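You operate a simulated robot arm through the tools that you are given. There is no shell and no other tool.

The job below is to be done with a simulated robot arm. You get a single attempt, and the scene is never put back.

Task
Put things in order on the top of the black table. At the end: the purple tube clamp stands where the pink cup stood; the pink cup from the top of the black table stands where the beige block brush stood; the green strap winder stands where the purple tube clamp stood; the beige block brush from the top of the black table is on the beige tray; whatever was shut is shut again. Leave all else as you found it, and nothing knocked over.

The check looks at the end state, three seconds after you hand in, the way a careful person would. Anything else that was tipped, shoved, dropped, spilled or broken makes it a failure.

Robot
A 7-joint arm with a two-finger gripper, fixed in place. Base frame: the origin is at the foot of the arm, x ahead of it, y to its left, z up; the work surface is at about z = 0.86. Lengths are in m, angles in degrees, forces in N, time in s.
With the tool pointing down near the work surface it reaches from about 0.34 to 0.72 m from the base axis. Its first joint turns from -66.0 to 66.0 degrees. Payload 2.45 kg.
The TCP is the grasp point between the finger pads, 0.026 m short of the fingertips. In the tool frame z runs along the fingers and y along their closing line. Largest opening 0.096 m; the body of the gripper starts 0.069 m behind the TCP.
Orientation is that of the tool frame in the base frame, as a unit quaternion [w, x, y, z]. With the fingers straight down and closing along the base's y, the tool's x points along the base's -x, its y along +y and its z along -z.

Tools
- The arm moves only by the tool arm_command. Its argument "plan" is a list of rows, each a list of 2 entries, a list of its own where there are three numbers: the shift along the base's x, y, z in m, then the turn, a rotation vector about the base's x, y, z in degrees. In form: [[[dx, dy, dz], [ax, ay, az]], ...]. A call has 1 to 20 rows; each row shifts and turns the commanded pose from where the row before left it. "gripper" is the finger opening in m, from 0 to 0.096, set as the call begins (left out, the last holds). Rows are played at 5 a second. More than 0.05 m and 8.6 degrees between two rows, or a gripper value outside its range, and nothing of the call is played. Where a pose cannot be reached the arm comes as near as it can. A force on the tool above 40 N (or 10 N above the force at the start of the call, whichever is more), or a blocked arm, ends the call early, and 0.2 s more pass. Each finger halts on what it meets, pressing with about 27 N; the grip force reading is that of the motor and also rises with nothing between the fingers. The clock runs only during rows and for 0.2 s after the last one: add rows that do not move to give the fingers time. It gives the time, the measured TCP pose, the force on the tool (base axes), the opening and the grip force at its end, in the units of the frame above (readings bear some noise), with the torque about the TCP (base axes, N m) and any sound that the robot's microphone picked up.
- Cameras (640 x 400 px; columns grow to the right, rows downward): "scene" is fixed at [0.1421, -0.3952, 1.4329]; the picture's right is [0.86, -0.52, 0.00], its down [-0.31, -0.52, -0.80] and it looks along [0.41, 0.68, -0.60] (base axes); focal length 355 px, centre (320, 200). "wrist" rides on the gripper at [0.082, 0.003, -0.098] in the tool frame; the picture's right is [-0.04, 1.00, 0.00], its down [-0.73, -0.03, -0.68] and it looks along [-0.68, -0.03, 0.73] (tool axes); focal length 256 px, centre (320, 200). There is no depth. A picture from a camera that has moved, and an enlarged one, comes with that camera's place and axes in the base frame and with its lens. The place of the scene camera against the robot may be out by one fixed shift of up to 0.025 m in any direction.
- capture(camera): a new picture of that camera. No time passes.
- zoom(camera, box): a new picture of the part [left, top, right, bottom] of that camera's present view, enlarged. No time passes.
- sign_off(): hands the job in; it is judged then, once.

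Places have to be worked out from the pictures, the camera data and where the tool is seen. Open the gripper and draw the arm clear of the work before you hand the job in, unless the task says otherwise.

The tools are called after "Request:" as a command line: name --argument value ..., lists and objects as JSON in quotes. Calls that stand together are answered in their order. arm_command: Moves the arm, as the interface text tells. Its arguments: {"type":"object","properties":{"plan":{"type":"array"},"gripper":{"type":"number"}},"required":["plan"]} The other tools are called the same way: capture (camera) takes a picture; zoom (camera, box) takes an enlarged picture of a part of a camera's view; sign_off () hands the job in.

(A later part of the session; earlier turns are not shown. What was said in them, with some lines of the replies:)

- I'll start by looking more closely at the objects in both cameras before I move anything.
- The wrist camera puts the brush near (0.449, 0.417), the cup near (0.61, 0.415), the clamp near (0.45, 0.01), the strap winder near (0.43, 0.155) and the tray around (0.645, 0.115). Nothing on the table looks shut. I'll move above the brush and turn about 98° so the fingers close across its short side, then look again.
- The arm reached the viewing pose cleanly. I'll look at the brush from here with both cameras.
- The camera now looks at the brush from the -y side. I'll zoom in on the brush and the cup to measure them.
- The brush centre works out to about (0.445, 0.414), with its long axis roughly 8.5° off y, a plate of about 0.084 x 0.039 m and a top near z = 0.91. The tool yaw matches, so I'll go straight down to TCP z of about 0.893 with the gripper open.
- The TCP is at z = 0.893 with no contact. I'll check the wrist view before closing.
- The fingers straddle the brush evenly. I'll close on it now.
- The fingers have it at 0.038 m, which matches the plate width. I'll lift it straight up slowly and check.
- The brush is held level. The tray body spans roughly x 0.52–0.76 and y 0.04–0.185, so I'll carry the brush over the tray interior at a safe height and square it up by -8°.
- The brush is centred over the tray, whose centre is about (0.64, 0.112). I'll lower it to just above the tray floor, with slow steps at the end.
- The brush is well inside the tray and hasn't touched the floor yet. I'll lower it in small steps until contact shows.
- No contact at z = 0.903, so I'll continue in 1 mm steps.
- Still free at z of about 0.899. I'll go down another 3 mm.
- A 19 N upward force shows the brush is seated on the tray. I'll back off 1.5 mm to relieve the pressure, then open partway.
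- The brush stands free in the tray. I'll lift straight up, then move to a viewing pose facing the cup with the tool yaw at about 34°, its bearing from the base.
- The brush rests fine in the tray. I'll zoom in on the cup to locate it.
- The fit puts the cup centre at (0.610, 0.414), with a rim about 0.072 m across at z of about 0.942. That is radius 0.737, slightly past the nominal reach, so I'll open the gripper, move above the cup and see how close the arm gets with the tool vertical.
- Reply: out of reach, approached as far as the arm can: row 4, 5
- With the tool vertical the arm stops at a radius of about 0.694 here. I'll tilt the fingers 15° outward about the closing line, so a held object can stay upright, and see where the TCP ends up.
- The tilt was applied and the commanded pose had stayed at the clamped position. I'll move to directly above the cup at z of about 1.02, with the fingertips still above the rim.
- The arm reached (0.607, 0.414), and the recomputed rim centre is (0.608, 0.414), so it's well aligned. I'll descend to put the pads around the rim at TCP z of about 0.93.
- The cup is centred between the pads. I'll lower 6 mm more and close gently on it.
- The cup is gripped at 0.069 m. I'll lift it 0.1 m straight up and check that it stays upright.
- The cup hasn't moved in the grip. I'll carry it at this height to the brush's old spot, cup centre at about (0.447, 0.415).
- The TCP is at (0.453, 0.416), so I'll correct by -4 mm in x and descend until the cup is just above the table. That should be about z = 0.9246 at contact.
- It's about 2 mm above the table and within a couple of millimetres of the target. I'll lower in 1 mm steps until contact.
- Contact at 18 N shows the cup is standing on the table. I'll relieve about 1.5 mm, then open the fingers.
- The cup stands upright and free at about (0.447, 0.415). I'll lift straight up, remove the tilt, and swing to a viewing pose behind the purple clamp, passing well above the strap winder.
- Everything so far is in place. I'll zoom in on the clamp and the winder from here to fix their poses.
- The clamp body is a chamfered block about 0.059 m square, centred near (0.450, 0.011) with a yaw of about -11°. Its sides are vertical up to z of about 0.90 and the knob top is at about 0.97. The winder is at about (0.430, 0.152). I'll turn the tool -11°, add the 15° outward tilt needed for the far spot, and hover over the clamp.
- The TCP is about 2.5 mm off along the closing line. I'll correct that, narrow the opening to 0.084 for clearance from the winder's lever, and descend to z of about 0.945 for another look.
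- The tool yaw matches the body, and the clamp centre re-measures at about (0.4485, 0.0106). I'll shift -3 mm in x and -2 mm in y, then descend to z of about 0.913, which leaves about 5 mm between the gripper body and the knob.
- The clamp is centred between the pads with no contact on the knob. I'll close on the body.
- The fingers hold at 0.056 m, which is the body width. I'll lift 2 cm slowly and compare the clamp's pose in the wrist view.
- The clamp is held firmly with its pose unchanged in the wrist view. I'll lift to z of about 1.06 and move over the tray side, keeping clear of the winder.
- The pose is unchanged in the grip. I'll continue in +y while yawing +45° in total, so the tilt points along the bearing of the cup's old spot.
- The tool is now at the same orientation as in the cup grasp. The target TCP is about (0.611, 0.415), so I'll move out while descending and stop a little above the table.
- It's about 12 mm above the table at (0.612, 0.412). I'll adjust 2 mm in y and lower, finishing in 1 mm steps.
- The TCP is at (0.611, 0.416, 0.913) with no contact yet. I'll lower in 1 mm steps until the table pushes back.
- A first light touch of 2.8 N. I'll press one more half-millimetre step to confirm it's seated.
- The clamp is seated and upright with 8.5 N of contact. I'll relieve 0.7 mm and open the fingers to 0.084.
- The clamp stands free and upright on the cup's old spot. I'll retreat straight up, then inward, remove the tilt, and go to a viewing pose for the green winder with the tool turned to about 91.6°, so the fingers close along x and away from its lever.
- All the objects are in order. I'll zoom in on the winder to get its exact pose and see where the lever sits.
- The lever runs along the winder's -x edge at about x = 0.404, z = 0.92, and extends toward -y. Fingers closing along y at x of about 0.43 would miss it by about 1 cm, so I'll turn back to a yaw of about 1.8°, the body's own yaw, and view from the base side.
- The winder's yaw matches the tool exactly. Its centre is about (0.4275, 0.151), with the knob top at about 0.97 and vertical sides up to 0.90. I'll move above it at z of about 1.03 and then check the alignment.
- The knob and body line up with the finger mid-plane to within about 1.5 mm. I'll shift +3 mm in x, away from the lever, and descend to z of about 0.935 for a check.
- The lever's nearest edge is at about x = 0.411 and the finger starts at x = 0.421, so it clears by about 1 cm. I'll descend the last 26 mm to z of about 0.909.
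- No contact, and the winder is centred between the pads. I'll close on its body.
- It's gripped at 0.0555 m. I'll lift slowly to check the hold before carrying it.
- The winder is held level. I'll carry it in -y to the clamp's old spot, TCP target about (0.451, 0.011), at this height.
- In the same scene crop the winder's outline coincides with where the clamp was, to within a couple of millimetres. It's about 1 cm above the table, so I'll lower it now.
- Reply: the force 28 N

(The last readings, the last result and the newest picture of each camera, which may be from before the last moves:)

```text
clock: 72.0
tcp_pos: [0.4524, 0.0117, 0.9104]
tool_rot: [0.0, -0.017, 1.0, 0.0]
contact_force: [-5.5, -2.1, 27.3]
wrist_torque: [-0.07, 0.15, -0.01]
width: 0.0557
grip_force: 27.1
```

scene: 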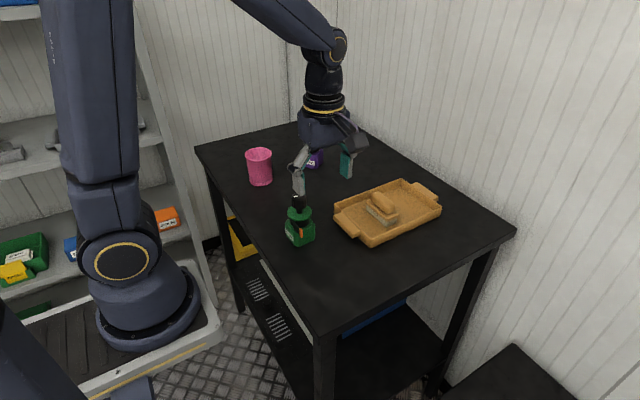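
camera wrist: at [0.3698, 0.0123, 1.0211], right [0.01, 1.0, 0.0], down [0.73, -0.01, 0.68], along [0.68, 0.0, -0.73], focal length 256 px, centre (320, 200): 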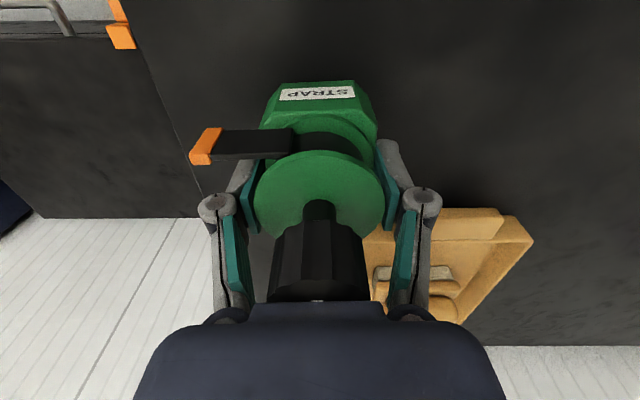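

It's firmly in contact with the table at 27 N. I'll relieve about 1.5 mm, then open.

Request:
arm_command --plan '[[[0, 0, 0.0008], [0, 0, 0]], [[0, 0, 0.0007], [0, 0, 0]], [[0, 0, 0], [0, 0, 0]]]'

Request:
arm_command --plan '[[[0, 0, 0], [0, 0, 0]], [[0, 0, 0], [0, 0, 0]], [[0, 0, 0], [0, 0, 0]], [[0, 0, 0], [0, 0, 0]]]' --gripper 0.086

Request:
capture --camera "wrist"

Request:
zoom --camera "scene" --box '[310, 220, 380, 290]'

```text
clock: 72.8
tcp_pos: [0.4512, 0.0114, 0.9099]
tool_rot: [-0.001, -0.017, 1.0, 0.0]
contact_force: [-0.9, 0.5, -1.0]
wrist_torque: [-0.03, 0.02, 0.03]
width: 0.055
grip_force: 27.4
```

```text
clock: 73.8
tcp_pos: [0.4529, 0.0116, 0.9101]
tool_rot: [0.0, -0.017, 1.0, -0.001]
contact_force: [0.1, -0.4, -0.5]
wrist_torque: [0.01, -0.02, -0.01]
width: 0.0859
grip_force: 0.0
```

```text
taken
camera wrist: at [0.37, 0.0135, 1.0106], right [0.01, 1.0, 0.0], down [0.73, -0.01, 0.68], along [0.68, 0.0, -0.73], focal length 256 px, centre (320, 200)
```

wrist: 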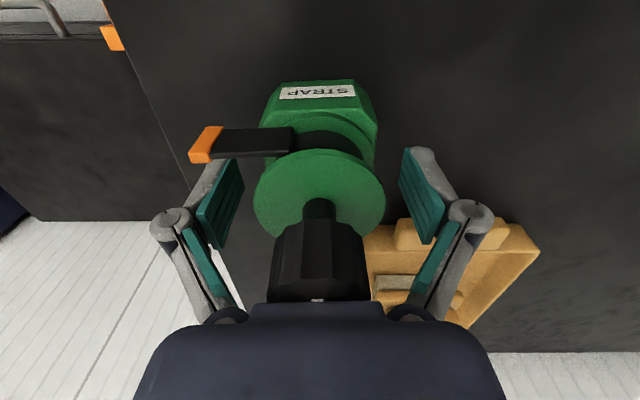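

```text
5.71 times, centred on (345, 255) of scene
camera zoom: at [0.1421, -0.3952, 1.4329], right [0.86, -0.52, 0.0], down [-0.31, -0.52, -0.8], along [0.41, 0.68, -0.6], focal length 2027 px, centre (177, -114)
```

zoom: 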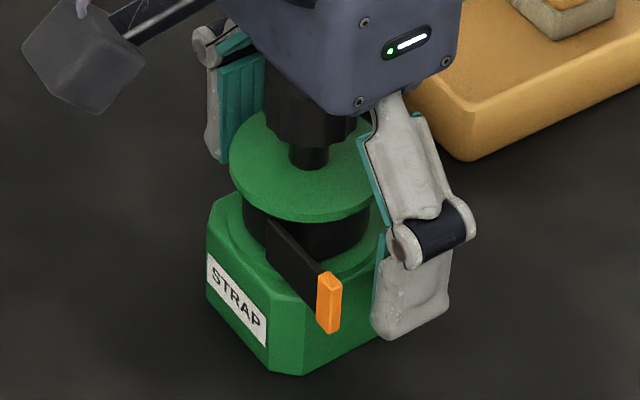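

The winder stands free on the clamp's old spot. I'll lift straight up clear of the knob, then retreat to about the starting pose and inspect everything.

Request:
arm_command --plan '[[[0, 0, 0.02], [0, 0, 0]], [[0, 0, 0.03], [0, 0, 0]], [[0, 0, 0.035], [0, 0, 0]], [[0, 0, 0.04], [0, 0, 0]], [[0, 0, 0.04], [0, 0, 0]], [[0, 0, 0.04], [0, 0, 0]], [[0, 0, 0.03], [0, 0, 0]], [[0, 0, 0.03], [0, 0, 0]], [[-0.028, 0.013, 0], [0, 0, -0.5]], [[-0.028, 0.013, 0], [0, 0, -0.5]], [[-0.028, 0.013, 0], [0, 0, -0.5]], [[-0.027, 0.013, 0], [0, 0, -0.3]], [[0, 0, 0], [0, 0, 0]], [[0, 0, 0], [0, 0, 0]]]' --gripper 0.096

Request:
capture --camera "wrist"

Request:
capture --camera "scene"

Request:
zoom --camera "scene" --box '[190, 110, 350, 210]'

Request:
zoom --camera "scene" --box '[260, 180, 420, 290]'

```text
clock: 76.8
tcp_pos: [0.3392, 0.0588, 1.176]
tool_rot: [-0.001, -0.001, 1.0, -0.001]
contact_force: [-0.8, 0.3, 0.2]
wrist_torque: [0.0, -0.04, 0.02]
width: 0.0959
grip_force: 0.2
```

```text
taken
camera wrist: at [0.2577, 0.0648, 1.2751], right [0.04, 1.0, 0.0], down [0.73, -0.03, 0.68], along [0.68, -0.03, -0.73], focal length 256 px, centre (320, 200)
```

wrist: 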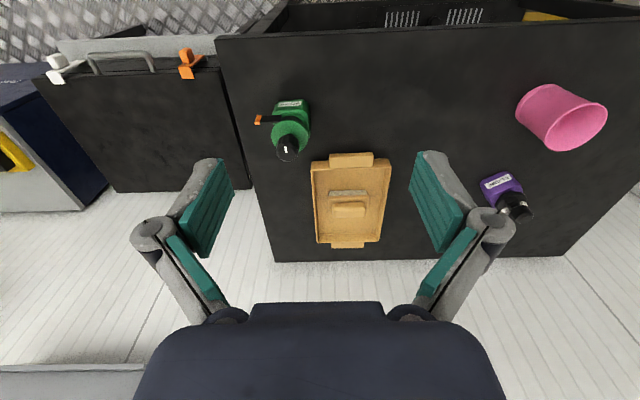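

```text
taken
```

scene: 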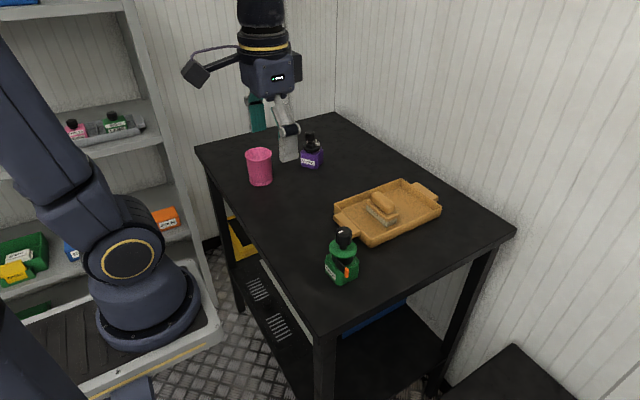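

```text
4.00 times, centred on (270, 160) of scene
camera zoom: at [0.1421, -0.3952, 1.4329], right [0.86, -0.52, 0.0], down [-0.31, -0.52, -0.8], along [0.41, 0.68, -0.6], focal length 1419 px, centre (520, 360)
```

zoom: 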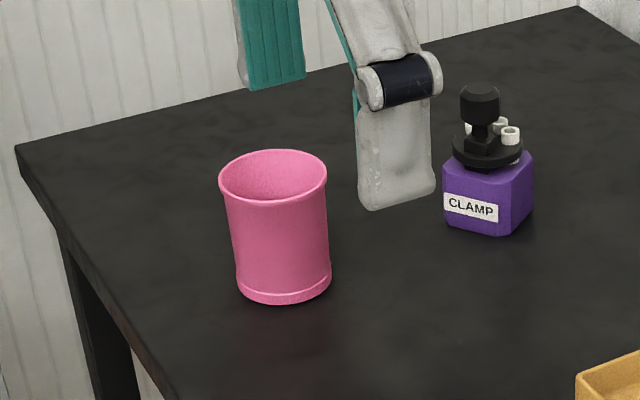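

```text
3.64 times, centred on (340, 235) of scene
camera zoom: at [0.1421, -0.3952, 1.4329], right [0.86, -0.52, 0.0], down [-0.31, -0.52, -0.8], along [0.41, 0.68, -0.6], focal length 1290 px, centre (247, 73)
```

zoom: 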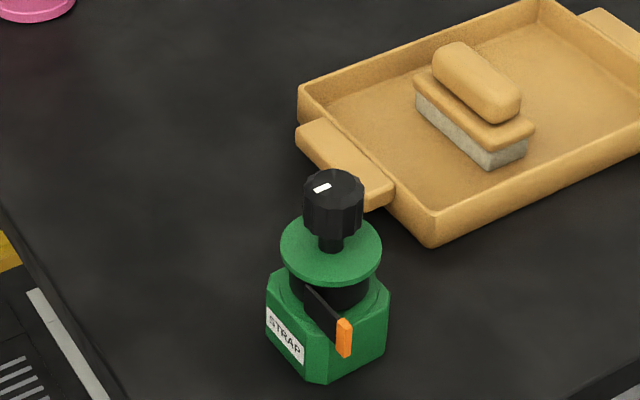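

Everything is upright, and the tray and the other items look unmoved. I'll check the cup and clamp positions more closely before handing in.

Request:
zoom --camera "wrist" --box '[440, 60, 640, 240]'

Request:
zoom --camera "wrist" --box '[240, 70, 440, 190]'

```text
2.22 times, centred on (540, 150) of wrist
camera zoom: at [0.2577, 0.0648, 1.2751], right [0.04, 1.0, 0.0], down [0.73, -0.03, 0.68], along [0.68, -0.03, -0.73], focal length 569 px, centre (-169, 311)
```

zoom: 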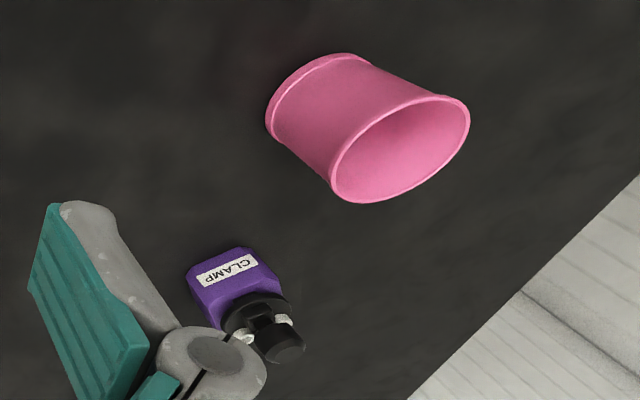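

```text
3.20 times, centred on (340, 130) of wrist
camera zoom: at [0.2577, 0.0648, 1.2751], right [0.04, 1.0, 0.0], down [0.73, -0.03, 0.68], along [0.68, -0.03, -0.73], focal length 819 px, centre (256, 424)
```

zoom: 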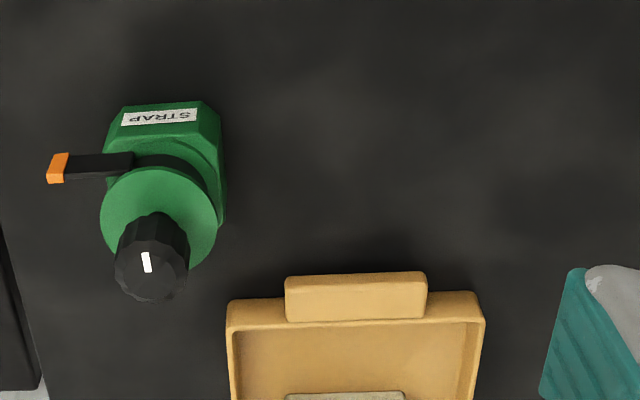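

All measured positions agree to within a few millimetres:
- **Cup:** about (0.443, 0.416), against the brush's original (0.446, 0.415).
- **Clamp:** on the cup's old footprint.
- **Winder:** on the clamp's old footprint.
- **Brush:** resting in the unmoved tray.

Nothing was opened, the gripper is open and the arm is clear, so I'm handing in.

Request:
sign_off

```text
The job is handed in.
```

The table is rearranged as asked and the job is handed in. In the last pictures everything was upright and nothing else had moved. I haven't seen the result of the final check.

| Object | Where it stands now | How close |
|---|---|---|
| Beige block brush | On the beige tray, near its middle | Tray did not move |
| Pink cup | Where the brush stood | About 4 mm off |
| Purple tube clamp | Where the cup stood | Within about 2 mm, judging by its outline in the scene picture |
| Green strap winder | Where the clamp stood | Within about 3 mm |

- **Clamp turned:** The clamp now faces about 45° away from how it stood before. The cup's spot was slightly out of reach with the tool pointing straight down, so I carried the clamp there at a tilt, and that meant turning it.
- **Nothing shut:** I found nothing closed on the table top, and I opened nothing.
- **Arm:** The gripper is open and the arm is back near its starting pose, clear of the table.
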